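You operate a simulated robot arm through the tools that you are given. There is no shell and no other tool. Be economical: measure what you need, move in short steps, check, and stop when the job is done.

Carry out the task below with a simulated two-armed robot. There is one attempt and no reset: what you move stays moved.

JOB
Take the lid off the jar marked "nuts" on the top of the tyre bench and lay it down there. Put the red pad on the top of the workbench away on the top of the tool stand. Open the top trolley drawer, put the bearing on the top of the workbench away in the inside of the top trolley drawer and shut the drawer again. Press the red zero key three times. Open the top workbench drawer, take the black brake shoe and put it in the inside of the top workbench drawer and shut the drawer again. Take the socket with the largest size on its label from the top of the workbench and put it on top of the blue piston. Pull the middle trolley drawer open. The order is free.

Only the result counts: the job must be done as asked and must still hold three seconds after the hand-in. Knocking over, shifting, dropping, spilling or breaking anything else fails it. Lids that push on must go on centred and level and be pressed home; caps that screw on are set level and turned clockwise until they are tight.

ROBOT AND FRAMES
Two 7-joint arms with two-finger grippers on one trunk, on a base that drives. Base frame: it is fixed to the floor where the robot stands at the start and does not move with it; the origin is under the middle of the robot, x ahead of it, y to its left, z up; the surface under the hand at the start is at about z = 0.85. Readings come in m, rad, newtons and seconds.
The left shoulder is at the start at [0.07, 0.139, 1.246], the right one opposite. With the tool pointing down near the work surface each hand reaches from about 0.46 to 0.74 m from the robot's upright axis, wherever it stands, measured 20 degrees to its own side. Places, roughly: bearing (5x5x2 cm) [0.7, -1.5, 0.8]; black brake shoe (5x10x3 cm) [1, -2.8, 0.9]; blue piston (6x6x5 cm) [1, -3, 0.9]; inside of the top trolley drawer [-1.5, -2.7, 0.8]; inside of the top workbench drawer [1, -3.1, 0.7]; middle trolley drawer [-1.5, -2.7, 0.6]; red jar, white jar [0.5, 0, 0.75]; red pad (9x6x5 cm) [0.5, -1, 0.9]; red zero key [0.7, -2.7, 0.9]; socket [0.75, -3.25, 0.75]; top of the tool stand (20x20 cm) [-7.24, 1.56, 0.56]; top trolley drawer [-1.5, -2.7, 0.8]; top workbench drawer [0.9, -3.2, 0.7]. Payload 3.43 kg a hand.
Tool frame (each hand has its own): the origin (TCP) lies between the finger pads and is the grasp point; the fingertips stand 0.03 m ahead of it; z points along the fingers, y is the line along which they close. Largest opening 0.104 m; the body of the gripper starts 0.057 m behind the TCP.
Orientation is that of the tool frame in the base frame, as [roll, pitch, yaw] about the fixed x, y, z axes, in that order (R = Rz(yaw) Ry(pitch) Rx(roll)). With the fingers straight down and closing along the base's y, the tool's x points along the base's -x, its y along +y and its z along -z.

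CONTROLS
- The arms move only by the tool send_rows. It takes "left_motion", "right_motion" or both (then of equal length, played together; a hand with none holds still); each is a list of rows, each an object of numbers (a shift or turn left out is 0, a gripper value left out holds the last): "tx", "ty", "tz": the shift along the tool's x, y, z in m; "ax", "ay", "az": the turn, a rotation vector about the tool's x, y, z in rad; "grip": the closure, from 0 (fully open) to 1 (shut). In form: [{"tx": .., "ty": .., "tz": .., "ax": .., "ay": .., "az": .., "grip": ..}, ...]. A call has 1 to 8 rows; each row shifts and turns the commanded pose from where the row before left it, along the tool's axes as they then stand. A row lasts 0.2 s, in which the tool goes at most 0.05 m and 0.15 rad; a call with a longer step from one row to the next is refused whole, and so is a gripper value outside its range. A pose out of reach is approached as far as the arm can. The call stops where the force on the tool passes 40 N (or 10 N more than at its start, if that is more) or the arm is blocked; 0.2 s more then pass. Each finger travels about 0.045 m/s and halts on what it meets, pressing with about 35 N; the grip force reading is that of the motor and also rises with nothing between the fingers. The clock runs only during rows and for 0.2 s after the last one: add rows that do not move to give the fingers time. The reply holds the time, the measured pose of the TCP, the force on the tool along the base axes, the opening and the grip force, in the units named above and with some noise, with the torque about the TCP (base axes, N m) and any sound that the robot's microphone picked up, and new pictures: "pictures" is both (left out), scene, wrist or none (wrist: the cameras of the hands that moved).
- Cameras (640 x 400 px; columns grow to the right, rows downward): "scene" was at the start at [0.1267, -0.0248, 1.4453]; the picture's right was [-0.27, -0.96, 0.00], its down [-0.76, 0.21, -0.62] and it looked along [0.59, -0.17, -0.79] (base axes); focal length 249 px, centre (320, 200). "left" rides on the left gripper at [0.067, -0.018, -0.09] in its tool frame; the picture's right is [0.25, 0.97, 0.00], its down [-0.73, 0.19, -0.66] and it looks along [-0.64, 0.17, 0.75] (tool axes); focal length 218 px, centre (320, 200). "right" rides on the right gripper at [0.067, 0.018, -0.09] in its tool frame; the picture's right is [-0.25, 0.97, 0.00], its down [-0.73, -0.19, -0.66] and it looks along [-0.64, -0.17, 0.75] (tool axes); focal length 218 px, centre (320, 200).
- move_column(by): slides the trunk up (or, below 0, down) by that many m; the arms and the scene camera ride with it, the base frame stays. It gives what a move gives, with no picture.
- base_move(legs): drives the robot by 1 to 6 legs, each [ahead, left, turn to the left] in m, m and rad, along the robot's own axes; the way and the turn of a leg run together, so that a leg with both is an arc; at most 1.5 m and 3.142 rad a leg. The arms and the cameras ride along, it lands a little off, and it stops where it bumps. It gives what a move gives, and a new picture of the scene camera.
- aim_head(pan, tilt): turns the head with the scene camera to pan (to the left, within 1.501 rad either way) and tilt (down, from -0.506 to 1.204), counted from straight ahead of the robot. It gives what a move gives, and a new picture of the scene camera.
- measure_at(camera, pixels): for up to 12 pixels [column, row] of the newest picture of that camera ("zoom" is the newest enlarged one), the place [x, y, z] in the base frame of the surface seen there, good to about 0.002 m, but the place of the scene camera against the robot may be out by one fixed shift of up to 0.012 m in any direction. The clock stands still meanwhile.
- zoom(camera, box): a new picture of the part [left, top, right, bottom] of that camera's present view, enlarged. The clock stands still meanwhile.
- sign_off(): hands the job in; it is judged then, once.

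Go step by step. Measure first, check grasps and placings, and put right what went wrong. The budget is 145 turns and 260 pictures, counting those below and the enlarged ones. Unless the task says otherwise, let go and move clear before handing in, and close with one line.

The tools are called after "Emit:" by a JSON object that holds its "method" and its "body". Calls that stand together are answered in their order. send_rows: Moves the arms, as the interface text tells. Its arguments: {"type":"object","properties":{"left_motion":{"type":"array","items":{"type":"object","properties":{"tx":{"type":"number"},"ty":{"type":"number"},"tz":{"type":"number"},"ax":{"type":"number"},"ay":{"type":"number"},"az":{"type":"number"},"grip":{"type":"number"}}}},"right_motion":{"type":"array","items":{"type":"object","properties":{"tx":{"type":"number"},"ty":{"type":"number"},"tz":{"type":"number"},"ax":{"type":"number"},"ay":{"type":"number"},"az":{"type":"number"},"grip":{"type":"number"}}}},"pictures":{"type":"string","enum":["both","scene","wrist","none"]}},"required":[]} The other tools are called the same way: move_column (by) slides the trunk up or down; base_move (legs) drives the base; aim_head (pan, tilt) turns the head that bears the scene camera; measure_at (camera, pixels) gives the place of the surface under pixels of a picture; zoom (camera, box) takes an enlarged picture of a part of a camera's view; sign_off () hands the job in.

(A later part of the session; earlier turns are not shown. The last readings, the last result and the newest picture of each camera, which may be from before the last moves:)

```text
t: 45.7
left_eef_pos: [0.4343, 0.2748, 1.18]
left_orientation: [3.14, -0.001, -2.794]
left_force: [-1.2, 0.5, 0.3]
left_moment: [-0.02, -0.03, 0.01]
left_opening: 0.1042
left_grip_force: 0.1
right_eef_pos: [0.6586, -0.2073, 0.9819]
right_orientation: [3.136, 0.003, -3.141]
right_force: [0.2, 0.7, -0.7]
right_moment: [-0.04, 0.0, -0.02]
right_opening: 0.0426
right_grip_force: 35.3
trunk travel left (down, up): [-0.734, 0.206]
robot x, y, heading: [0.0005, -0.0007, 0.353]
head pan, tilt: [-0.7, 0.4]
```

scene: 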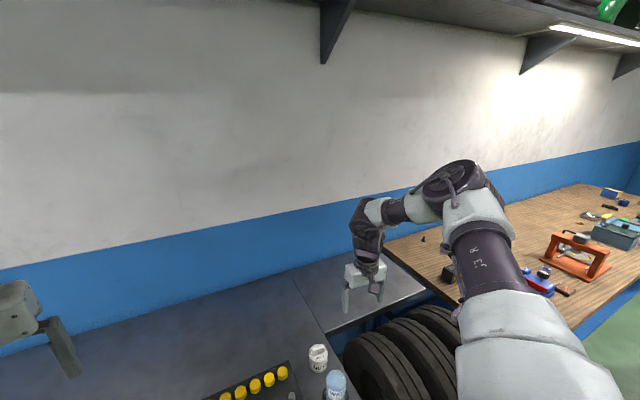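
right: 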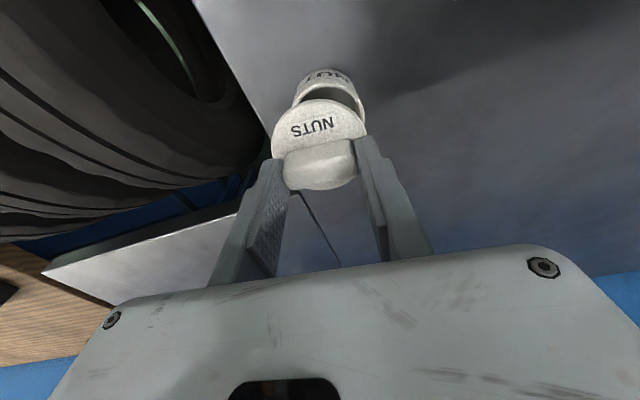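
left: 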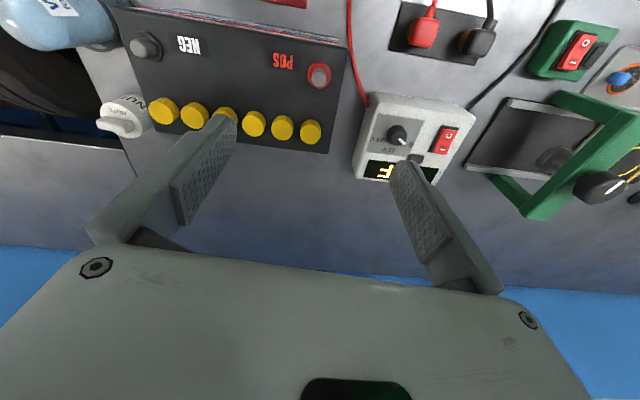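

The lid is off and the jar stands. I'll carry the lid level to about (0.69,-0.105), between jar and battery at the back, and look from above.

Emit:
{"method": "send_rows", "body": {"right_motion": [{"tz": -0.03}, {"tx": -0.008, "ty": 0.025}, {"tx": -0.008, "ty": 0.025}, {"tx": -0.008, "ty": 0.025}, {"tx": -0.006, "ty": 0.025}], "pictures": "wrist"}}

Emit:
{"method": "aim_head", "body": {"pan": -0.55, "tilt": 0.85}}

```text
t: 46.9
left_eef_pos: [0.4335, 0.2752, 1.1792]
left_orientation: [3.141, -0.001, -2.794]
left_force: [-0.3, 0.4, 0.5]
left_moment: [0.0, 0.01, -0.02]
left_opening: 0.1041
left_grip_force: 0.1
right_eef_pos: [0.6706, -0.1177, 1.0163]
right_orientation: [3.133, 0.007, 3.141]
right_force: [0.3, 0.2, -0.4]
right_moment: [-0.01, -0.04, 0.01]
right_opening: 0.0428
right_grip_force: 34.5
right hand out of reach, approached as far as the arm can: row 4, 5
trunk travel left (down, up): [-0.734, 0.206]
robot x, y, heading: [0.0024, -0.0011, 0.347]
head pan, tilt: [-0.7, 0.4]
```

right: 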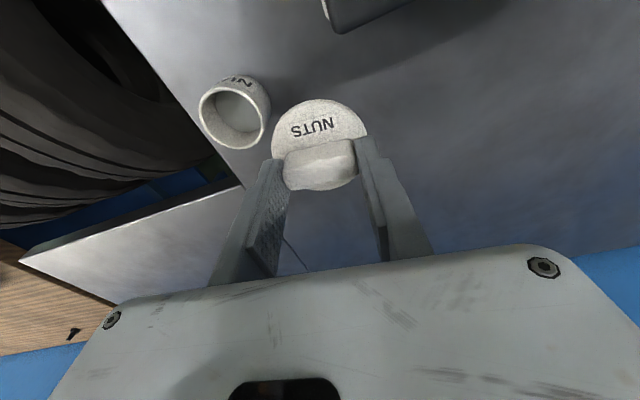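

```text
t: 47.8
left_eef_pos: [0.4336, 0.2743, 1.1782]
left_orientation: [-3.141, 0.001, -2.794]
left_force: [-0.4, -0.5, -0.1]
left_moment: [0.02, -0.01, -0.01]
left_opening: 0.1039
left_grip_force: 0.1
right_eef_pos: [0.6713, -0.1183, 1.0171]
right_orientation: [3.135, 0.005, -3.141]
right_force: [0.3, -0.8, 1.1]
right_moment: [-0.01, -0.03, -0.04]
right_opening: 0.0428
right_grip_force: 34.9
trunk travel left (down, up): [-0.734, 0.206]
robot x, y, heading: [0.0019, -0.0032, 0.347]
head pan, tilt: [-0.55, 0.85]
```

scene: 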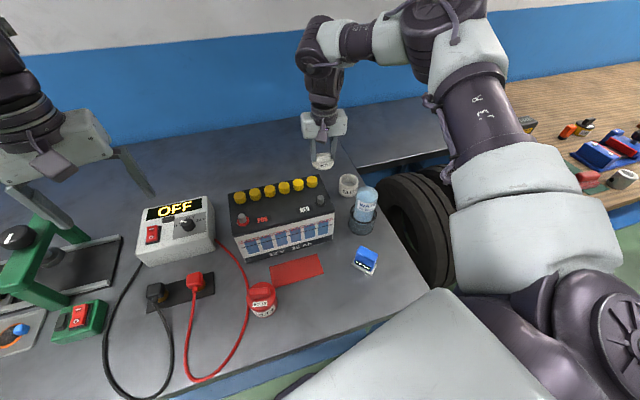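

Jar is open at (348,185) and the lid hangs beyond the battery. I'll check the battery's back edge against the hand before lowering.

Emit:
{"method": "measure_at", "body": {"camera": "scene", "pixels": [[322, 178], [312, 180], [298, 184], [315, 192], [330, 190], [322, 160], [230, 192], [340, 185]]}}

Emit:
{"method": "measure_at", "body": {"camera": "right", "pixels": [[331, 26], [350, 32], [325, 4], [400, 14], [300, 90], [320, 120], [235, 130], [320, 160]]}}

```text
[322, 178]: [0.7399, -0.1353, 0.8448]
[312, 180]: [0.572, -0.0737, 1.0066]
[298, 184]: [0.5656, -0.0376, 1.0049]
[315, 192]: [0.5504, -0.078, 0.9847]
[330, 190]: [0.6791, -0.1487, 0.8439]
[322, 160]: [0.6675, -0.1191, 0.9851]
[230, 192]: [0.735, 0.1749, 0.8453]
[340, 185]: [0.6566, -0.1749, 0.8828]
```

```text
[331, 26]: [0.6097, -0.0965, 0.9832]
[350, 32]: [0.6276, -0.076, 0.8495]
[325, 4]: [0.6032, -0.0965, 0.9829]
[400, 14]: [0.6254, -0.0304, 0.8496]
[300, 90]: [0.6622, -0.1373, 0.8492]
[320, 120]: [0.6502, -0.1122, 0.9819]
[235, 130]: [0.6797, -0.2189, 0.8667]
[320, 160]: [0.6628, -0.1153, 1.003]
```

The battery's back edge is at x≈0.61, so the hand's camera would come close when lowered at x=0.67. I'll raise the trunk and lower the arm against it to gain reach, then move out to x≈0.71.

Emit:
{"method": "move_column", "body": {"by": 0.08}}

Emit:
{"method": "send_rows", "body": {"right_motion": [{"tz": 0.04}, {"tz": 0.04}, {"tx": -0.013, "ty": -0.005}, {"tx": -0.013, "ty": -0.005}, {"tx": -0.013}], "pictures": "none"}}

```text
t: 49.0
left_eef_pos: [0.4348, 0.2733, 1.2594]
left_orientation: [-3.14, 0.0, -2.793]
left_force: [0.5, -0.3, 0.0]
left_moment: [0.0, -0.01, 0.0]
left_opening: 0.1039
left_grip_force: 0.0
right_eef_pos: [0.6707, -0.1179, 1.0966]
right_orientation: [3.134, 0.007, 3.141]
right_force: [0.1, 0.1, -0.3]
right_moment: [0.0, -0.01, -0.01]
right_opening: 0.0425
right_grip_force: 35.2
trunk travel left (down, up): [-0.814, 0.126]
robot x, y, heading: [0.0023, 0.0042, 0.348]
head pan, tilt: [-0.55, 0.85]
```

```text
t: 50.2
left_eef_pos: [0.4348, 0.2733, 1.2581]
left_orientation: [-3.141, 0.0, -2.791]
left_force: [0.4, 0.1, 0.4]
left_moment: [0.0, -0.01, 0.01]
left_opening: 0.1042
left_grip_force: 0.0
right_eef_pos: [0.6738, -0.1543, 1.0419]
right_orientation: [3.132, 0.008, 3.141]
right_force: [0.0, -1.0, -0.9]
right_moment: [-0.01, 0.05, -0.02]
right_opening: 0.0424
right_grip_force: 34.8
right hand out of reach, approached as far as the arm can: row 1, 2, 3, 4, 5
trunk travel left (down, up): [-0.814, 0.126]
robot x, y, heading: [-0.0002, -0.0002, 0.352]
head pan, tilt: [-0.55, 0.85]
```

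The arm is short on its inner side again. Turning the robot left another 0.25 rad moves the target outward; the hand is well above everything there.

Emit:
{"method": "base_move", "body": {"legs": [[0, 0, 0.25]]}}

Emit:
{"method": "send_rows", "body": {"right_motion": [{"az": 0.13}, {"az": 0.12}, {"ty": -0.045}, {"ty": -0.045}, {"ty": -0.03}, {"tx": -0.015}], "pictures": "both"}}

```text
t: 51.5
left_eef_pos: [0.3525, 0.3733, 1.2591]
left_orientation: [-3.141, 0.001, -2.54]
left_force: [0.8, 0.1, 0.7]
left_moment: [0.0, 0.0, 0.01]
left_opening: 0.104
left_grip_force: 0.1
right_eef_pos: [0.6916, 0.0202, 1.0404]
right_orientation: [3.133, 0.008, -2.891]
right_force: [-0.3, 0.8, -0.4]
right_moment: [-0.01, 0.02, 0.01]
right_opening: 0.0424
right_grip_force: 35.5
trunk travel left (down, up): [-0.814, 0.126]
robot x, y, heading: [0.0005, -0.0019, 0.602]
head pan, tilt: [-0.55, 0.85]
```

scene: 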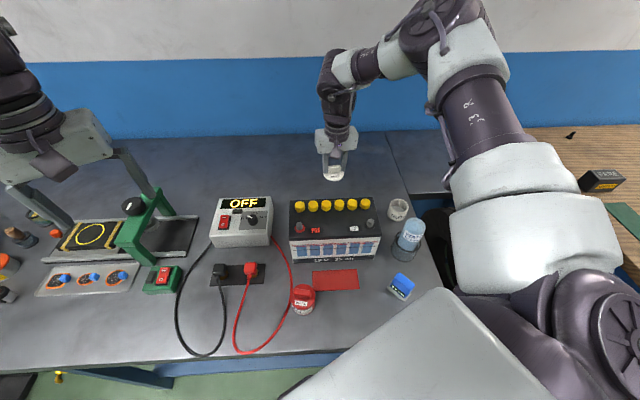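

```text
t: 52.9
left_eef_pos: [0.3525, 0.3745, 1.259]
left_orientation: [-3.141, -0.002, -2.54]
left_force: [-0.6, 0.5, 0.2]
left_moment: [0.0, 0.01, 0.01]
left_opening: 0.1041
left_grip_force: 0.0
right_eef_pos: [0.7051, -0.1019, 1.0381]
right_orientation: [3.134, 0.005, -3.138]
right_force: [0.5, 0.5, -0.6]
right_moment: [-0.01, 0.03, 0.02]
right_opening: 0.0426
right_grip_force: 35.3
trunk travel left (down, up): [-0.814, 0.126]
robot x, y, heading: [-0.0004, 0.0026, 0.606]
head pan, tilt: [-0.55, 0.85]
```

scene: 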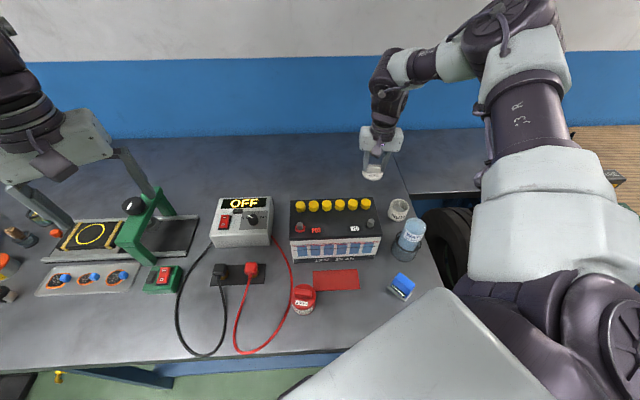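
right: 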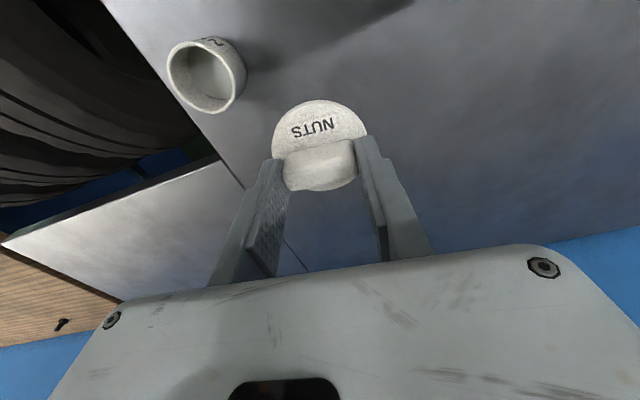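

Now the hand is at (0.705,-0.102) with free bench below. I'll lower in steps, the last ones small, watching the force.

Emit:
{"method": "send_rows", "body": {"right_motion": [{"tz": 0.04}, {"tz": 0.04}, {"tz": 0.03}, {"tz": 0.006}, {"tz": 0.006}, {"tz": 0.006}], "pictures": "wrist"}}

```text
t: 54.3
left_eef_pos: [0.3516, 0.3726, 1.2592]
left_orientation: [-3.142, 0.0, -2.54]
left_force: [0.0, 0.8, 0.5]
left_moment: [-0.01, -0.03, 0.02]
left_opening: 0.1037
left_grip_force: 0.1
right_eef_pos: [0.6773, -0.109, 0.9535]
right_orientation: [3.13, 0.005, -3.14]
right_force: [-0.4, -0.5, -0.3]
right_moment: [0.01, 0.04, -0.01]
right_opening: 0.0429
right_grip_force: 35.0
right hand out of reach, approached as far as the arm can: row 2, 3, 4, 5, 6
trunk travel left (down, up): [-0.814, 0.126]
robot x, y, heading: [-0.0033, 0.0018, 0.604]
head pan, tilt: [-0.55, 0.85]
```

right: 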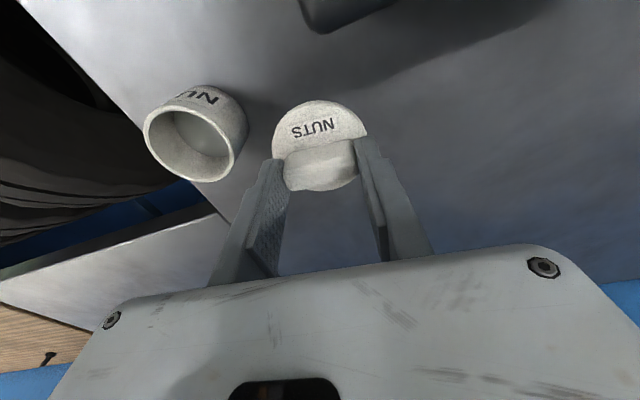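

The arm is fully stretched, so going down pulls it back. I'll go back up to (0.70,-0.105) and lower the trunk instead.

Emit:
{"method": "send_rows", "body": {"right_motion": [{"tz": -0.04}, {"tz": -0.04}, {"tx": -0.025, "ty": 0.004}], "pictures": "none"}}

Emit:
{"method": "move_column", "body": {"by": -0.12}}

Emit:
{"method": "send_rows", "body": {"right_motion": [{"tz": 0.005}], "pictures": "wrist"}}

```text
t: 55.1
left_eef_pos: [0.3529, 0.3747, 1.258]
left_orientation: [3.14, -0.003, -2.539]
left_force: [-0.4, -0.4, -0.1]
left_moment: [-0.02, 0.05, -0.01]
left_opening: 0.1039
left_grip_force: 0.1
right_eef_pos: [0.706, -0.1039, 1.0332]
right_orientation: [3.134, 0.003, -3.14]
right_force: [1.0, -0.3, -0.8]
right_moment: [-0.03, -0.01, -0.01]
right_opening: 0.0426
right_grip_force: 34.8
trunk travel left (down, up): [-0.814, 0.126]
robot x, y, heading: [0.0004, -0.0002, 0.604]
head pan, tilt: [-0.55, 0.85]
```

```text
t: 56.6
left_eef_pos: [0.3518, 0.3739, 1.1399]
left_orientation: [-3.141, 0.0, -2.539]
left_force: [-0.3, 0.0, 0.1]
left_moment: [0.0, 0.04, 0.0]
left_opening: 0.104
left_grip_force: 0.1
right_eef_pos: [0.7031, -0.1045, 0.9146]
right_orientation: [3.131, 0.007, -3.141]
right_force: [-0.1, -0.3, -0.2]
right_moment: [0.02, -0.02, -0.02]
right_opening: 0.0428
right_grip_force: 35.6
trunk travel left (down, up): [-0.694, 0.246]
robot x, y, heading: [0.004, -0.0037, 0.605]
head pan, tilt: [-0.55, 0.85]
```

```text
t: 57.0
left_eef_pos: [0.3536, 0.3722, 1.1387]
left_orientation: [-3.141, 0.001, -2.54]
left_force: [-0.4, 1.5, 0.8]
left_moment: [-0.03, 0.03, -0.01]
left_opening: 0.104
left_grip_force: 0.0
right_eef_pos: [0.7046, -0.106, 0.9084]
right_orientation: [3.131, 0.005, -3.138]
right_force: [0.6, 0.4, 0.1]
right_moment: [0.0, 0.0, 0.0]
right_opening: 0.0427
right_grip_force: 35.0
trunk travel left (down, up): [-0.694, 0.246]
robot x, y, heading: [0.0013, -0.0054, 0.599]
head pan, tilt: [-0.55, 0.85]
```

right: 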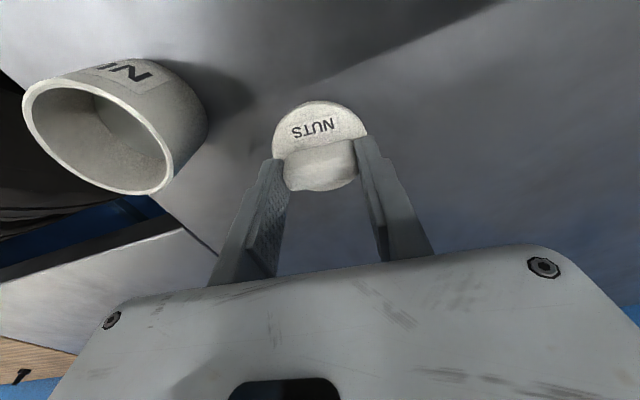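

No contact yet at z=0.908. I'll go on in 4 mm steps until the force rises.

Emit:
{"method": "send_rows", "body": {"right_motion": [{"tz": 0.004}, {"tz": 0.004}, {"tz": 0.004}, {"tz": 0.004}], "pictures": "none"}}

Emit:
{"method": "send_rows", "body": {"right_motion": [{"tz": 0.003}, {"tz": 0.003}, {"tz": 0.003}], "pictures": "wrist"}}

```text
t: 58.0
left_eef_pos: [0.3522, 0.3717, 1.1388]
left_orientation: [3.142, 0.0, -2.539]
left_force: [0.6, -0.5, -0.5]
left_moment: [0.01, -0.01, -0.01]
left_opening: 0.1041
left_grip_force: 0.0
right_eef_pos: [0.7077, -0.1035, 0.8966]
right_orientation: [3.125, 0.015, -3.14]
right_force: [1.0, 0.5, 0.3]
right_moment: [0.0, 0.03, -0.01]
right_opening: 0.0425
right_grip_force: 35.3
trunk travel left (down, up): [-0.694, 0.246]
robot x, y, heading: [-0.0026, 0.0, 0.6]
head pan, tilt: [-0.55, 0.85]
stopped in row 4 (right hand): the force on the tool passed its limit at 45 N (the readings are from after the stop); the commanded pose is now the measured one
```

```text
t: 58.6
left_eef_pos: [0.3523, 0.3728, 1.1386]
left_orientation: [3.142, -0.001, -2.539]
left_force: [0.1, 0.4, 0.1]
left_moment: [-0.01, -0.01, 0.02]
left_opening: 0.1042
left_grip_force: 0.0
right_eef_pos: [0.7096, -0.1006, 0.8924]
right_orientation: [3.119, 0.02, -3.141]
right_force: [3.4, -2.4, 7.2]
right_moment: [0.28, 1.17, 0.07]
right_opening: 0.0427
right_grip_force: 35.0
trunk travel left (down, up): [-0.694, 0.246]
robot x, y, heading: [0.0014, 0.0003, 0.598]
head pan, tilt: [-0.55, 0.85]
stopped in row 3 (right hand): the force on the tool passed its limit at 44 N (the readings are from after the stop); the commanded pose is now the measured one
```

right: 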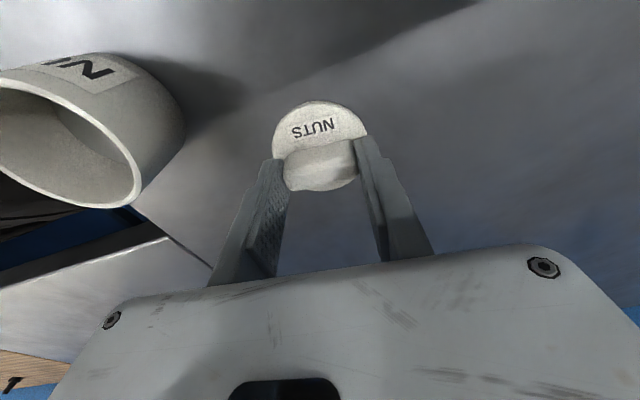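

The lid touches the bench at TCP z≈0.893. I'll open partly and rise.

Emit:
{"method": "send_rows", "body": {"right_motion": [{"grip": 0.4}, {"grip": 0.4}, {"grip": 0.4}, {"tz": -0.02}, {"tz": -0.03}, {"tz": -0.03}], "pictures": "wrist"}}

Emit:
{"method": "move_column", "body": {"by": 0.2}}

Emit:
{"method": "aim_head", "body": {"pan": -0.55, "tilt": 0.7}}

```text
t: 60.0
left_eef_pos: [0.352, 0.3732, 1.1376]
left_orientation: [3.141, 0.0, -2.538]
left_force: [-0.4, 0.3, -0.5]
left_moment: [-0.02, -0.03, -0.01]
left_opening: 0.1037
left_grip_force: 0.1
right_eef_pos: [0.7054, -0.1053, 0.9748]
right_orientation: [3.121, 0.018, 3.14]
right_force: [-1.1, 0.3, 0.7]
right_moment: [0.0, -0.04, -0.03]
right_opening: 0.0626
right_grip_force: 0.1
trunk travel left (down, up): [-0.694, 0.246]
robot x, y, heading: [0.0022, -0.0002, 0.605]
head pan, tilt: [-0.55, 0.85]
```

right: 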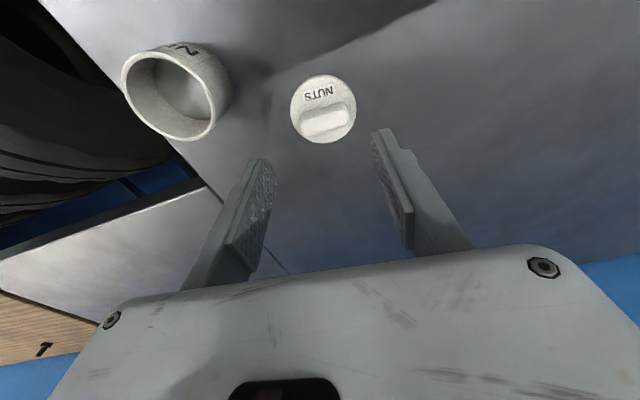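

```text
t: 62.2
left_eef_pos: [0.3531, 0.3731, 1.3402]
left_orientation: [3.14, 0.0, -2.539]
left_force: [0.0, 0.8, -0.1]
left_moment: [-0.01, 0.01, -0.02]
left_opening: 0.1041
left_grip_force: 0.0
right_eef_pos: [0.7064, -0.1047, 1.1743]
right_orientation: [3.122, 0.018, 3.141]
right_force: [0.5, 0.2, 0.3]
right_moment: [0.0, 0.0, 0.03]
right_opening: 0.0624
right_grip_force: 0.0
trunk travel left (down, up): [-0.894, 0.046]
robot x, y, heading: [0.0044, -0.0031, 0.605]
head pan, tilt: [-0.55, 0.85]
```

```text
t: 62.9
left_eef_pos: [0.3539, 0.3728, 1.3385]
left_orientation: [3.14, 0.002, -2.541]
left_force: [-0.6, -0.4, -0.2]
left_moment: [0.01, -0.01, 0.02]
left_opening: 0.1039
left_grip_force: 0.1
right_eef_pos: [0.7073, -0.1056, 1.1749]
right_orientation: [3.122, 0.019, 3.139]
right_force: [-0.4, 0.1, -0.5]
right_moment: [-0.01, 0.03, -0.04]
right_opening: 0.0624
right_grip_force: 0.0
trunk travel left (down, up): [-0.894, 0.046]
robot x, y, heading: [0.0008, -0.0008, 0.606]
head pan, tilt: [-0.55, 0.7]
```

scene: 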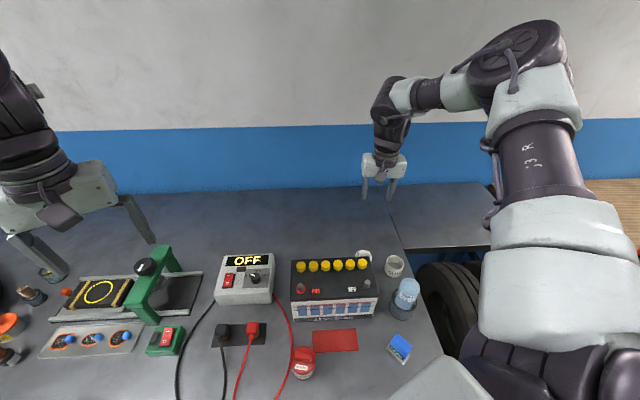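

The lid lies knob-up beside the open jar (right view 322,108), so that part is done. I'll tuck the right hand in and turn the robot right to look along the workbench.

Emit:
{"method": "send_rows", "body": {"right_motion": [{"az": -0.15, "grip": 0}, {"az": -0.15}, {"az": -0.15}, {"az": -0.15}, {"tx": 0.035, "ty": 0.02}, {"tx": 0.035, "ty": 0.02}, {"tx": 0.035, "ty": 0.02}, {"tx": 0.02, "ty": 0.02}], "pictures": "none"}}

Emit:
{"method": "base_move", "body": {"legs": [[0, 0, -1.4]]}}

Emit:
{"method": "aim_head", "body": {"pan": -1.0, "tilt": 0.5}}

Emit:
{"method": "aim_head", "body": {"pan": 0.0, "tilt": 0.5}}

```text
t: 64.7
left_eef_pos: [0.3516, 0.373, 1.3388]
left_orientation: [3.141, 0.0, -2.54]
left_force: [0.5, -0.4, -0.7]
left_moment: [0.01, -0.05, 0.0]
left_opening: 0.1039
left_grip_force: 0.1
right_eef_pos: [0.5567, -0.1057, 1.1726]
right_orientation: [3.139, 0.029, -2.543]
right_force: [-0.5, -0.3, -0.3]
right_moment: [0.05, -0.02, 0.01]
right_opening: 0.1042
right_grip_force: 0.0
trunk travel left (down, up): [-0.894, 0.046]
robot x, y, heading: [-0.0008, 0.003, 0.598]
head pan, tilt: [-0.55, 0.7]
```

```text
t: 68.7
left_eef_pos: [0.4113, -0.3084, 1.3381]
left_orientation: [3.142, -0.001, 2.284]
left_force: [-0.1, -0.3, -0.2]
left_moment: [0.03, 0.01, -0.01]
left_opening: 0.1037
left_grip_force: 0.0
right_eef_pos: [-0.0441, -0.5654, 1.1732]
right_orientation: [3.136, 0.026, 2.28]
right_force: [-0.1, 0.3, -0.7]
right_moment: [-0.01, -0.02, 0.0]
right_opening: 0.1037
right_grip_force: 0.1
trunk travel left (down, up): [-0.894, 0.046]
robot x, y, heading: [0.0003, 0.001, -0.856]
head pan, tilt: [-0.55, 0.7]
```

scene: 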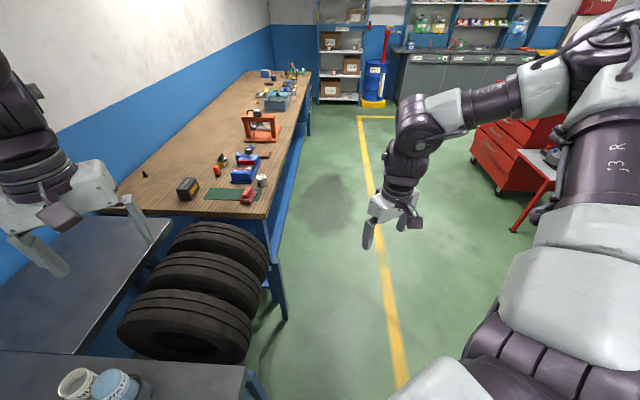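

```text
t: 69.6
left_eef_pos: [0.4109, -0.3101, 1.3389]
left_orientation: [3.141, 0.002, 2.282]
left_force: [0.3, 0.2, -0.1]
left_moment: [0.01, 0.01, 0.03]
left_opening: 0.1038
left_grip_force: 0.0
right_eef_pos: [-0.0442, -0.5664, 1.1707]
right_orientation: [3.136, 0.026, 2.281]
right_force: [-0.7, -0.1, -0.1]
right_moment: [0.04, 0.01, 0.0]
right_opening: 0.1041
right_grip_force: 0.1
trunk travel left (down, up): [-0.894, 0.046]
robot x, y, heading: [0.0003, 0.0017, -0.854]
head pan, tilt: [-1.0, 0.499]
```

scene: 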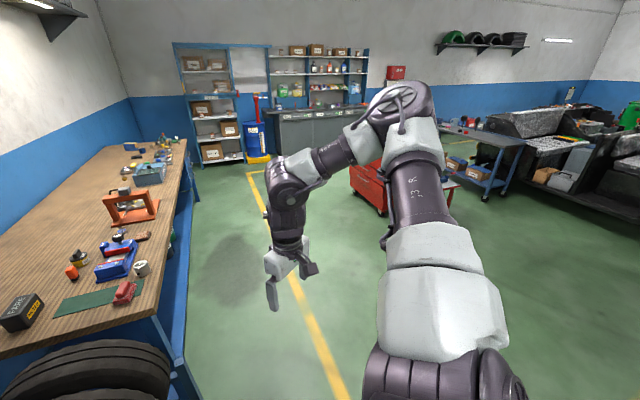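

```text
t: 70.8
left_eef_pos: [0.4108, -0.3094, 1.3378]
left_orientation: [3.141, 0.001, 2.284]
left_force: [-0.2, 0.0, 0.2]
left_moment: [0.02, 0.02, -0.01]
left_opening: 0.1039
left_grip_force: 0.1
right_eef_pos: [-0.0448, -0.5672, 1.1729]
right_orientation: [3.134, 0.027, 2.281]
right_force: [0.3, -0.6, 0.3]
right_moment: [0.05, -0.02, 0.0]
right_opening: 0.104
right_grip_force: 0.0
trunk travel left (down, up): [-0.894, 0.046]
robot x, y, heading: [-0.0, -0.0011, -0.864]
head pan, tilt: [0.0, 0.499]
```

scene: 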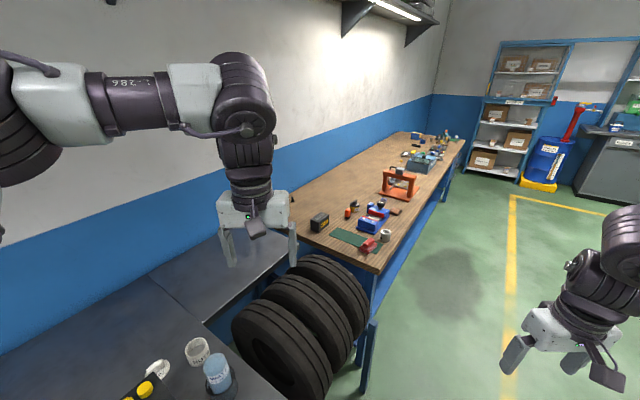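

The workbench runs ahead with the red item near (370,245) and others further off. I'll measure its front edge and the items.

Emit:
{"method": "measure_at", "body": {"camera": "scene", "pixels": [[378, 268], [440, 180], [462, 142], [370, 245], [385, 236], [376, 212], [351, 212], [321, 220], [398, 180], [425, 162], [350, 238], [300, 232]]}}

Emit:
{"method": "zoom", "body": {"camera": "scene", "box": [290, 120, 470, 270]}}

```text
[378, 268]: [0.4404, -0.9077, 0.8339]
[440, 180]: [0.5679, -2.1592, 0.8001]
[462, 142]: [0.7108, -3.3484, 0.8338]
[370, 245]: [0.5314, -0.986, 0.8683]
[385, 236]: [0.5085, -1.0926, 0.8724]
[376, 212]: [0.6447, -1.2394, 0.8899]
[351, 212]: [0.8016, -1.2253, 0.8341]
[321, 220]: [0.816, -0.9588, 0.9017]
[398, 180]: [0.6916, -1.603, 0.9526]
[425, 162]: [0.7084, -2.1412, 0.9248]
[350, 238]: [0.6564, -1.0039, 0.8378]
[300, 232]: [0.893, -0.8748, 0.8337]
```

```text
2.67 times, centred on (380, 195) of scene
```

zoom: 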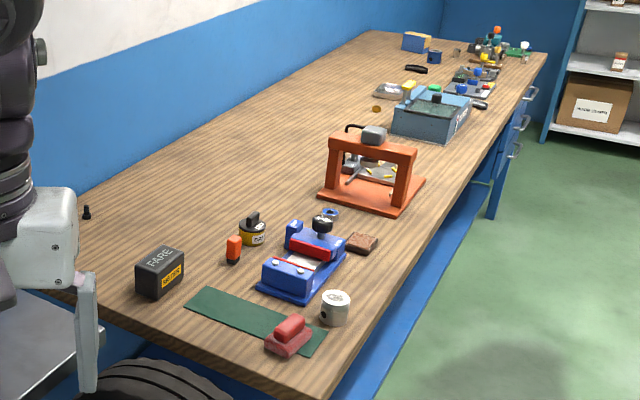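

The red pad (zoom 290,335) sits at about (0.53,-0.99), near the bench's front corner, and the bench edge slants by about 0.11 rad. I'll drive back from the tyre bench and along to about (-0.3,-1.3), facing the workbench.

Emit:
{"method": "base_move", "body": {"legs": [[-0.196, -0.227, 0], [0.985, -0.848, 0], [0, 0, 0.97]]}}

Emit:
{"method": "aim_head", "body": {"pan": 0.1, "tilt": 0.7}}

```text
t: 81.6
left_eef_pos: [0.1605, -1.15, 1.3387]
left_orientation: [-3.141, 0.001, -3.037]
left_force: [0.7, -0.6, 0.8]
left_moment: [0.0, 0.01, 0.0]
left_opening: 0.1041
left_grip_force: 0.0
right_eef_pos: [0.1125, -1.6706, 1.1725]
right_orientation: [3.137, 0.027, -3.038]
right_force: [0.7, 1.0, -0.2]
right_moment: [0.02, 0.03, 0.02]
right_opening: 0.104
right_grip_force: 0.0
trunk travel left (down, up): [-0.894, 0.046]
robot x, y, heading: [-0.324, -1.3123, 0.114]
head pan, tilt: [0.0, 0.499]
```

scene: 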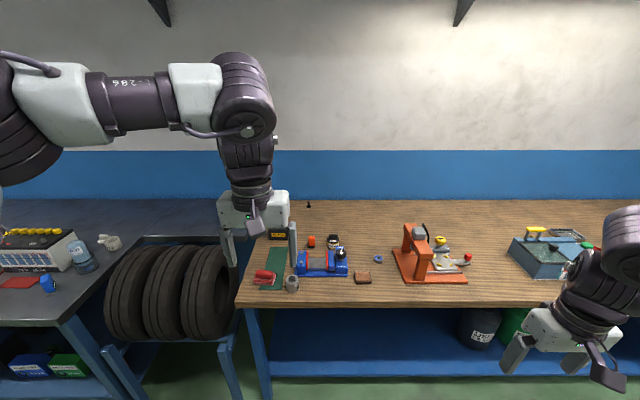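

```text
t: 82.3
left_eef_pos: [0.1605, -1.1507, 1.3384]
left_orientation: [-3.141, 0.0, -3.034]
left_force: [0.2, 0.2, 0.7]
left_moment: [-0.04, 0.01, 0.0]
left_opening: 0.1041
left_grip_force: 0.0
right_eef_pos: [0.1124, -1.6692, 1.1723]
right_orientation: [3.136, 0.025, -3.039]
right_force: [0.3, -0.3, 0.0]
right_moment: [0.02, 0.0, 0.04]
right_opening: 0.1039
right_grip_force: 0.1
trunk travel left (down, up): [-0.894, 0.046]
robot x, y, heading: [-0.3271, -1.3118, 0.107]
head pan, tilt: [0.099, 0.7]
```

scene: 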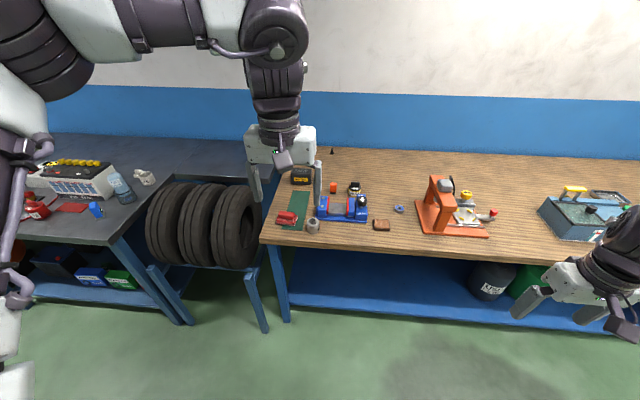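

I'm facing the workbench at (-0.325,-1.312). I'll zoom on the items here and measure.

Emit:
{"method": "zoom", "body": {"camera": "scene", "box": [260, 140, 520, 260]}}

Emit:
{"method": "measure_at", "body": {"camera": "scene", "pixels": [[287, 216], [287, 222], [313, 226], [381, 225], [399, 208], [350, 205], [280, 246], [440, 252], [264, 236], [463, 200]]}}

```text
2.46 times, centred on (390, 200) of scene
```

zoom: 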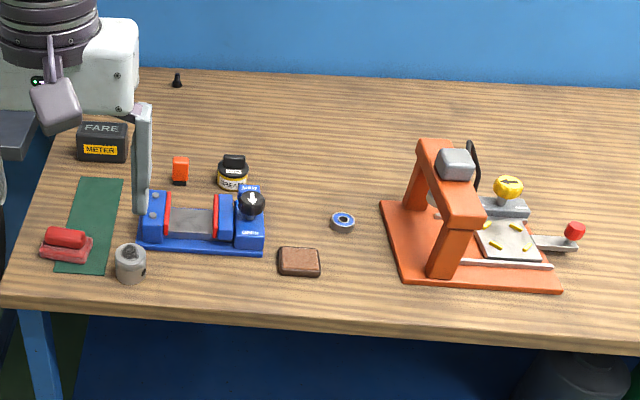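

```text
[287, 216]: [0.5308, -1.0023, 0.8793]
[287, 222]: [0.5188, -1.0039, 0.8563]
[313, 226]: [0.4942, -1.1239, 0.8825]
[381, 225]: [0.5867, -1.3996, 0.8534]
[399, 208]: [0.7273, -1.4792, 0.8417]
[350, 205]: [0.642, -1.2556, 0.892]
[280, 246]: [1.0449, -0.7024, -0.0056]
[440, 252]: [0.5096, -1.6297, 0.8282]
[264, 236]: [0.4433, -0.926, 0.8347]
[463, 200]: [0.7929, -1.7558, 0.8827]
```

The bearing is the blue-grey ring at about (0.727,-1.479) and the red pad at (0.525,-1.0). I'll drive ahead so that the bearing lies ~35° to the right at 0.66 m, for the right hand.

Emit:
{"method": "base_move", "body": {"legs": [[0.454, 0.048, 0]]}}

Emit:
{"method": "aim_head", "body": {"pan": -0.3, "tilt": 0.85}}

```text
t: 85.1
left_eef_pos: [0.5995, -1.0502, 1.3388]
left_orientation: [-3.141, 0.002, -3.025]
left_force: [-0.2, -0.1, 0.3]
left_moment: [0.02, -0.03, 0.02]
left_opening: 0.1037
left_grip_force: 0.1
right_eef_pos: [0.5568, -1.5715, 1.1733]
right_orientation: [3.134, 0.029, -3.03]
right_force: [0.5, -0.4, 0.4]
right_moment: [0.02, 0.0, -0.01]
right_opening: 0.1039
right_grip_force: 0.1
trunk travel left (down, up): [-0.894, 0.046]
robot x, y, heading: [0.1146, -1.2172, 0.119]
head pan, tilt: [0.099, 0.7]
```

scene: 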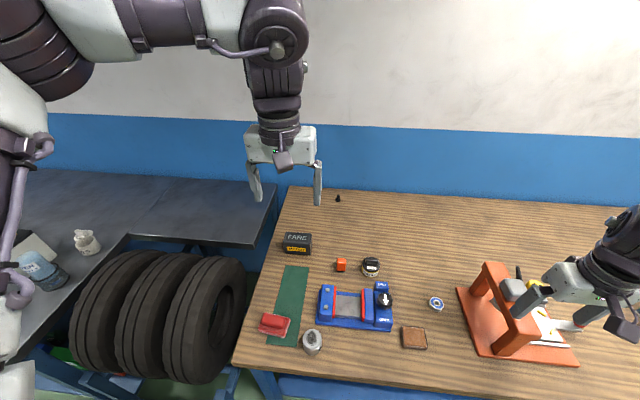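

```text
t: 85.9
left_eef_pos: [0.6028, -1.0496, 1.3369]
left_orientation: [-3.141, -0.002, -3.027]
left_force: [-0.4, -0.4, 0.1]
left_moment: [0.02, 0.01, 0.01]
left_opening: 0.1041
left_grip_force: 0.0
right_eef_pos: [0.559, -1.5718, 1.1717]
right_orientation: [3.136, 0.027, -3.03]
right_force: [0.4, -0.4, -0.2]
right_moment: [0.01, 0.02, 0.0]
right_opening: 0.1041
right_grip_force: 0.0
trunk travel left (down, up): [-0.894, 0.046]
robot x, y, heading: [0.1192, -1.2151, 0.111]
head pan, tilt: [-0.3, 0.85]
```

scene: 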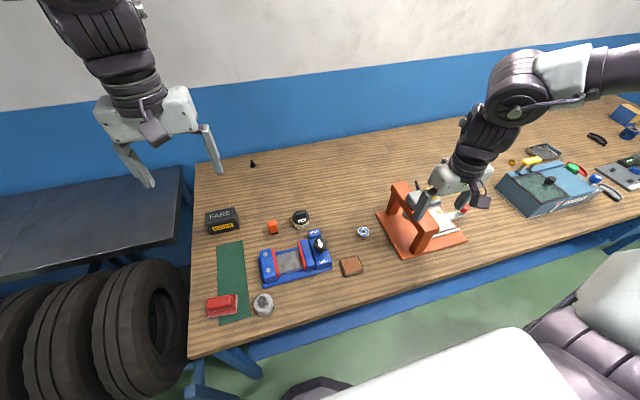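

Bearing at (363,232), with the orange press base beginning near (380,215). I'll measure both.

Emit:
{"method": "measure_at", "body": {"camera": "scene", "pixels": [[363, 231], [357, 233], [369, 231], [363, 237], [378, 213], [390, 235], [345, 262], [331, 262], [358, 246]]}}

Emit:
{"method": "zoom", "body": {"camera": "scene", "box": [320, 170, 480, 280]}}

```text
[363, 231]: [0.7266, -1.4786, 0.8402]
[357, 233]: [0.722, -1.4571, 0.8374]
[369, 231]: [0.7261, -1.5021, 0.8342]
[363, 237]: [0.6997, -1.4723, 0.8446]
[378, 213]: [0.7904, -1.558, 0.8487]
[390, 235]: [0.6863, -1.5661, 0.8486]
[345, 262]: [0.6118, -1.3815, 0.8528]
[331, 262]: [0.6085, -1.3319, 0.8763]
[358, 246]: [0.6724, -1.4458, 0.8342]
```

```text
3.64 times, centred on (400, 225) of scene
```

zoom: 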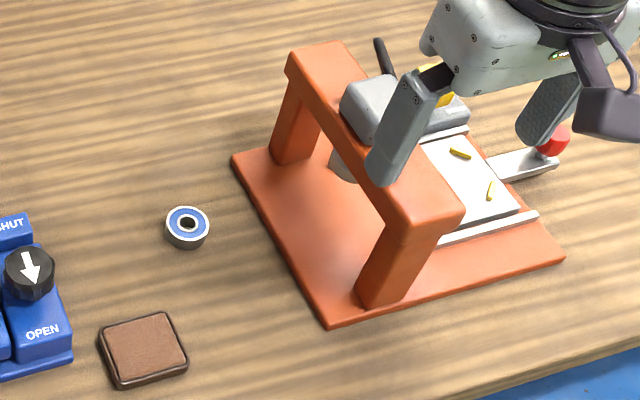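

Bearing centre is about (0.722,-1.479), top 0.853, and the press edge is at y≈-1.56. I'll move the right hand above it with the fingers half open, then lower the trunk.

Emit:
{"method": "send_rows", "body": {"right_motion": [{"tx": -0.043, "ty": 0.0186, "grip": 0.3}, {"tx": -0.043, "ty": 0.0186}, {"tx": -0.043, "ty": 0.0186}, {"tx": -0.043, "ty": 0.0186}, {}], "pictures": "none"}}

Emit:
{"method": "move_column", "body": {"by": -0.2}}

Emit:
{"method": "send_rows", "body": {"right_motion": [{}], "pictures": "wrist"}}

```text
t: 87.1
left_eef_pos: [0.6026, -1.0497, 1.3369]
left_orientation: [3.142, -0.001, -3.026]
left_force: [-0.8, -0.8, 0.6]
left_moment: [-0.01, 0.02, 0.02]
left_opening: 0.1044
left_grip_force: 0.1
right_eef_pos: [0.7212, -1.4786, 1.1754]
right_orientation: [3.135, 0.028, -3.03]
right_force: [0.9, 0.4, 0.1]
right_moment: [0.01, -0.01, -0.01]
right_opening: 0.0726
right_grip_force: 0.2
trunk travel left (down, up): [-0.894, 0.046]
robot x, y, heading: [0.1119, -1.2174, 0.115]
head pan, tilt: [-0.3, 0.85]
```

```text
t: 89.3
left_eef_pos: [0.6024, -1.0501, 1.1393]
left_orientation: [-3.141, 0.002, -3.026]
left_force: [0.1, 0.1, 0.3]
left_moment: [0.02, -0.01, 0.03]
left_opening: 0.1041
left_grip_force: 0.1
right_eef_pos: [0.7205, -1.4769, 0.9755]
right_orientation: [3.137, 0.026, -3.029]
right_force: [-0.2, -0.6, 0.0]
right_moment: [0.01, 0.02, 0.03]
right_opening: 0.0728
right_grip_force: 0.1
trunk travel left (down, up): [-0.694, 0.246]
robot x, y, heading: [0.1129, -1.2146, 0.111]
head pan, tilt: [-0.3, 0.85]
```

```text
t: 89.7
left_eef_pos: [0.6025, -1.0491, 1.1387]
left_orientation: [-3.14, -0.002, -3.027]
left_force: [-1.0, -0.3, 0.1]
left_moment: [0.01, 0.0, 0.03]
left_opening: 0.1041
left_grip_force: 0.0
right_eef_pos: [0.721, -1.4778, 0.9745]
right_orientation: [3.133, 0.026, -3.03]
right_force: [0.1, -0.7, 0.1]
right_moment: [0.01, -0.02, -0.04]
right_opening: 0.0728
right_grip_force: 0.0
trunk travel left (down, up): [-0.694, 0.246]
robot x, y, heading: [0.1162, -1.2161, 0.116]
head pan, tilt: [-0.3, 0.85]
```

right: 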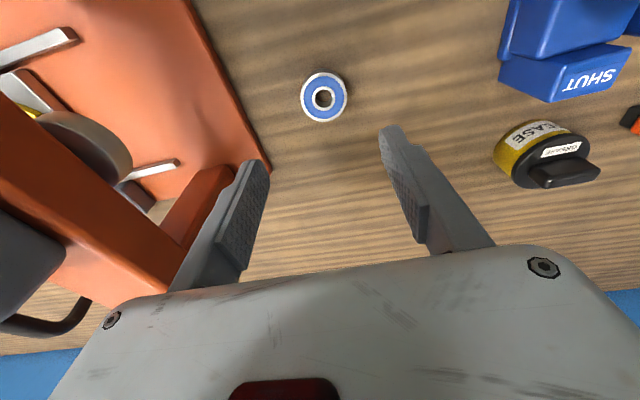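

Let me measure the bearing and the press frame with the right wrist camera before descending.

Emit:
{"method": "measure_at", "body": {"camera": "right", "pixels": [[323, 98], [302, 97], [347, 97], [323, 76], [323, 119], [250, 100], [215, 170], [100, 220], [70, 260], [160, 290], [400, 180]]}}

```text
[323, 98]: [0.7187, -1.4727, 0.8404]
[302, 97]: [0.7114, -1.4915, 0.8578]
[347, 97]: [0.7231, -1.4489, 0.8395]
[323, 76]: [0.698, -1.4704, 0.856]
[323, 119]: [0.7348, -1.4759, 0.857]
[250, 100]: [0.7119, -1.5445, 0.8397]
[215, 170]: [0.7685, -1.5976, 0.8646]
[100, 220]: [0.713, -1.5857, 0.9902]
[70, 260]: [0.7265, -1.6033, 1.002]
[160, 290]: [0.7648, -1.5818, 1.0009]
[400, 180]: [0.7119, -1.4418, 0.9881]
```

Bearing centre is (0.717,-1.473), top 0.857, and the frame is clear by about 5 cm. I'll descend to TCP z≈0.870 and close.

Emit:
{"method": "send_rows", "body": {"right_motion": [{"tx": 0.003, "ty": 0.005}, {"tz": 0.035}, {"tz": 0.035}, {"tz": 0.02}, {"tz": 0.012}, {}], "pictures": "wrist"}}

```text
t: 91.1
left_eef_pos: [0.6021, -1.0501, 1.1386]
left_orientation: [3.141, 0.0, -3.027]
left_force: [0.3, 0.0, -0.4]
left_moment: [0.02, 0.0, 0.02]
left_opening: 0.1039
left_grip_force: 0.0
right_eef_pos: [0.7021, -1.4828, 0.8891]
right_orientation: [3.135, 0.028, -3.03]
right_force: [-0.9, -0.3, -0.8]
right_moment: [-0.02, -0.04, -0.03]
right_opening: 0.0728
right_grip_force: 0.1
right hand out of reach, approached as far as the arm can: row 3, 4, 5
trunk travel left (down, up): [-0.694, 0.246]
robot x, y, heading: [0.1161, -1.2182, 0.118]
head pan, tilt: [-0.3, 0.85]
```

right: 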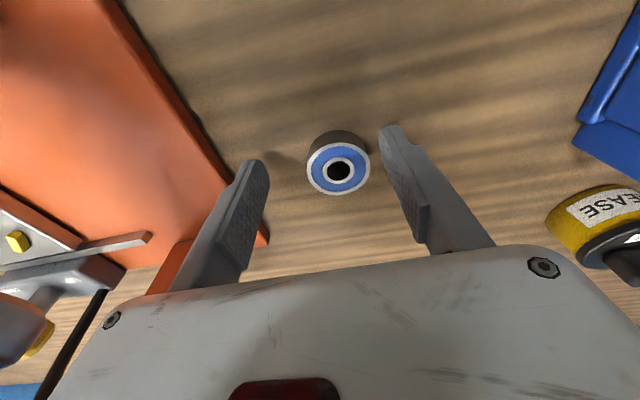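

Reach runs out just above it again. I'll rise 3 cm, centre, and lower the trunk the rest of the way.

Emit:
{"method": "send_rows", "body": {"right_motion": [{"tz": -0.03}, {"tx": -0.016, "ty": 0.008}, {}], "pictures": "none"}}

Emit:
{"method": "move_column", "body": {"by": -0.047}}

Emit:
{"method": "send_rows", "body": {"right_motion": [{}], "pictures": "wrist"}}

```text
t: 91.9
left_eef_pos: [0.6019, -1.0499, 1.1385]
left_orientation: [-3.14, 0.0, -3.027]
left_force: [0.6, 0.3, -0.6]
left_moment: [0.02, 0.04, 0.0]
left_opening: 0.104
left_grip_force: 0.1
right_eef_pos: [0.7151, -1.4745, 0.9185]
right_orientation: [3.136, 0.027, -3.029]
right_force: [0.5, 0.3, -0.6]
right_moment: [-0.03, -0.01, -0.04]
right_opening: 0.0729
right_grip_force: 0.0
trunk travel left (down, up): [-0.694, 0.246]
robot x, y, heading: [0.1173, -1.2158, 0.114]
head pan, tilt: [-0.3, 0.85]
```

```text
t: 92.8
left_eef_pos: [0.601, -1.0509, 1.0929]
left_orientation: [-3.141, 0.004, -3.027]
left_force: [0.8, 0.3, 0.6]
left_moment: [-0.01, 0.01, 0.04]
left_opening: 0.1039
left_grip_force: 0.0
right_eef_pos: [0.7171, -1.4765, 0.8742]
right_orientation: [3.138, 0.032, -3.03]
right_force: [4.5, -7.5, 25.6]
right_moment: [-1.29, 0.02, 0.44]
right_opening: 0.0716
right_grip_force: 0.0
trunk travel left (down, up): [-0.647, 0.293]
robot x, y, heading: [0.1147, -1.2158, 0.109]
head pan, tilt: [-0.3, 0.85]
```

```text
t: 93.2
left_eef_pos: [0.5994, -1.0501, 1.093]
left_orientation: [-3.141, 0.001, -3.026]
left_force: [-0.1, 0.7, -0.1]
left_moment: [0.02, 0.0, 0.0]
left_opening: 0.1039
left_grip_force: 0.1
right_eef_pos: [0.7161, -1.4755, 0.8738]
right_orientation: [3.138, 0.034, -3.029]
right_force: [11.1, -10.1, 31.1]
right_moment: [-1.57, -0.2, 0.44]
right_opening: 0.0724
right_grip_force: 0.1
trunk travel left (down, up): [-0.647, 0.293]
robot x, y, heading: [0.1129, -1.2176, 0.113]
head pan, tilt: [-0.3, 0.85]
```

right: 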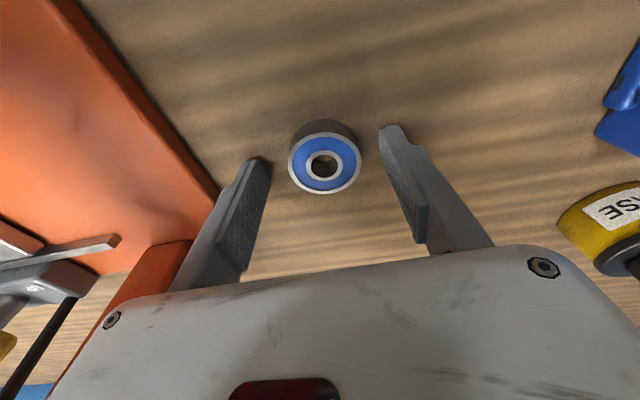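

The −y fingertip is resting on something (31 N up). I'll raise 4 mm and close on the bearing.

Emit:
{"method": "send_rows", "body": {"right_motion": [{"tz": -0.004}, {"grip": 0.8}, {"grip": 1}, {"grip": 1}, {"grip": 1}], "pictures": "wrist"}}

```text
t: 94.4
left_eef_pos: [0.6013, -1.05, 1.0928]
left_orientation: [-3.142, 0.0, -3.027]
left_force: [-0.3, 1.3, 0.9]
left_moment: [0.01, -0.02, 0.0]
left_opening: 0.1041
left_grip_force: 0.0
right_eef_pos: [0.717, -1.475, 0.8752]
right_orientation: [3.134, 0.026, -3.028]
right_force: [-0.2, -1.2, -0.1]
right_moment: [0.01, -0.01, -0.05]
right_opening: 0.0408
right_grip_force: 35.0
trunk travel left (down, up): [-0.647, 0.293]
robot x, y, heading: [0.1136, -1.2186, 0.116]
head pan, tilt: [-0.3, 0.85]
```

right: 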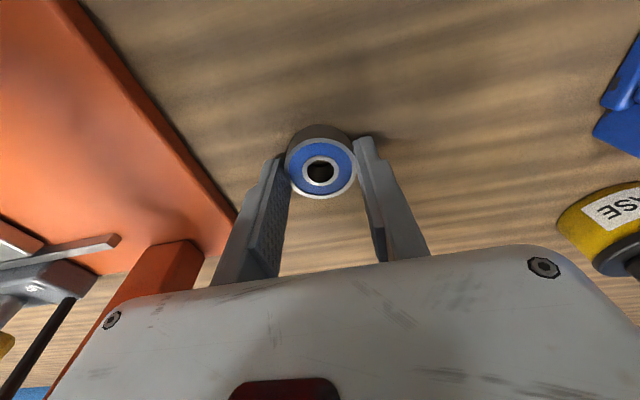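

The bearing is held (0.041 m, 35 N). I'll raise the trunk, check the grip, and back away from the bench.

Emit:
{"method": "move_column", "body": {"by": 0.25}}

Emit:
{"method": "base_move", "body": {"legs": [[-0.5, 0, 0], [0, 0, -1.6]]}}

Emit:
{"method": "aim_head", "body": {"pan": -0.6, "tilt": 0.5}}

```text
t: 97.0
left_eef_pos: [0.6023, -1.0501, 1.3417]
left_orientation: [3.141, -0.001, -3.027]
left_force: [-0.6, -0.9, 0.1]
left_moment: [0.01, 0.0, 0.01]
left_opening: 0.104
left_grip_force: 0.1
right_eef_pos: [0.716, -1.4742, 1.1255]
right_orientation: [3.137, 0.027, -3.029]
right_force: [0.2, -0.2, -0.5]
right_moment: [0.04, 0.0, 0.0]
right_opening: 0.0407
right_grip_force: 34.9
trunk travel left (down, up): [-0.897, 0.043]
robot x, y, heading: [0.1096, -1.2183, 0.11]
head pan, tilt: [-0.3, 0.85]
```

```text
t: 103.9
left_eef_pos: [-0.25, -1.7672, 1.3421]
left_orientation: [-3.141, 0.001, 1.628]
left_force: [0.6, 0.2, 0.0]
left_moment: [-0.04, 0.02, 0.01]
left_opening: 0.1039
left_grip_force: 0.0
right_eef_pos: [-0.6813, -1.8568, 1.1249]
right_orientation: [3.135, 0.026, 1.625]
right_force: [0.9, 0.5, -0.7]
right_moment: [0.04, -0.01, -0.01]
right_opening: 0.0405
right_grip_force: 34.9
trunk travel left (down, up): [-0.897, 0.043]
robot x, y, heading: [-0.3852, -1.2702, -1.518]
head pan, tilt: [-0.3, 0.85]
```

scene: 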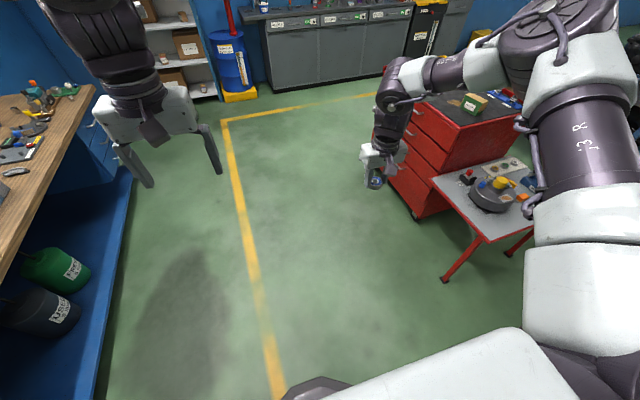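

```text
t: 104.7
left_eef_pos: [-0.251, -1.7683, 1.3425]
left_orientation: [3.141, 0.0, 1.627]
left_force: [-0.5, 1.0, -0.7]
left_moment: [-0.01, 0.0, 0.02]
left_opening: 0.1042
left_grip_force: 0.0
right_eef_pos: [-0.6814, -1.8567, 1.1243]
right_orientation: [3.133, 0.026, 1.624]
right_force: [-0.5, 0.3, -0.6]
right_moment: [-0.02, 0.01, 0.03]
right_opening: 0.0406
right_grip_force: 35.0
trunk travel left (down, up): [-0.897, 0.043]
robot x, y, heading: [-0.3845, -1.2723, -1.517]
head pan, tilt: [-0.6, 0.499]
```

scene: 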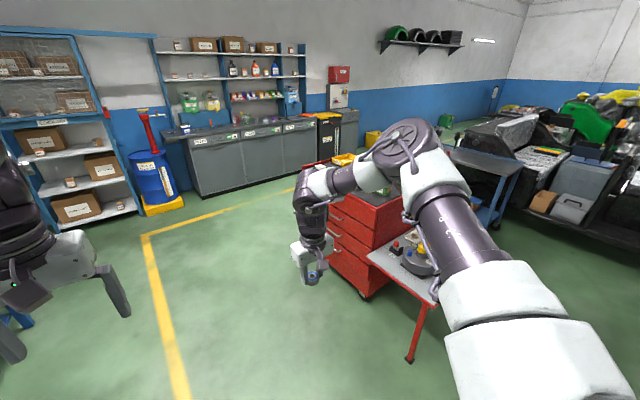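

The red trolley shows its drawer face toward +x, with handles near (345,225)-(335,265). I'll measure its face.

Emit:
{"method": "measure_at", "body": {"camera": "scene", "pixels": [[372, 213], [372, 250], [365, 285], [350, 275], [345, 210], [340, 262], [420, 265], [428, 310], [390, 195]]}}

Emit:
{"method": "zoom", "body": {"camera": "scene", "box": [290, 140, 450, 310]}}

```text
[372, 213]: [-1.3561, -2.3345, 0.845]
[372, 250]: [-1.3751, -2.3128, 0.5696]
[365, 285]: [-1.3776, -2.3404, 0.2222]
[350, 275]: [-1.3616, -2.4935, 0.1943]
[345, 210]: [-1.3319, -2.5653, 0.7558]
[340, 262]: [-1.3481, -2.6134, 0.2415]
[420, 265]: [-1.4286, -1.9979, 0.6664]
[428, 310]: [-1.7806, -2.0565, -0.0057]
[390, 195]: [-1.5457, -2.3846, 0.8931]
```

```text
2.35 times, centred on (370, 225) of scene
```

zoom: 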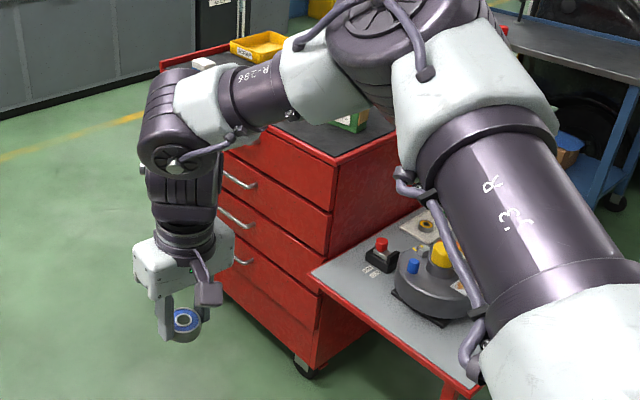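

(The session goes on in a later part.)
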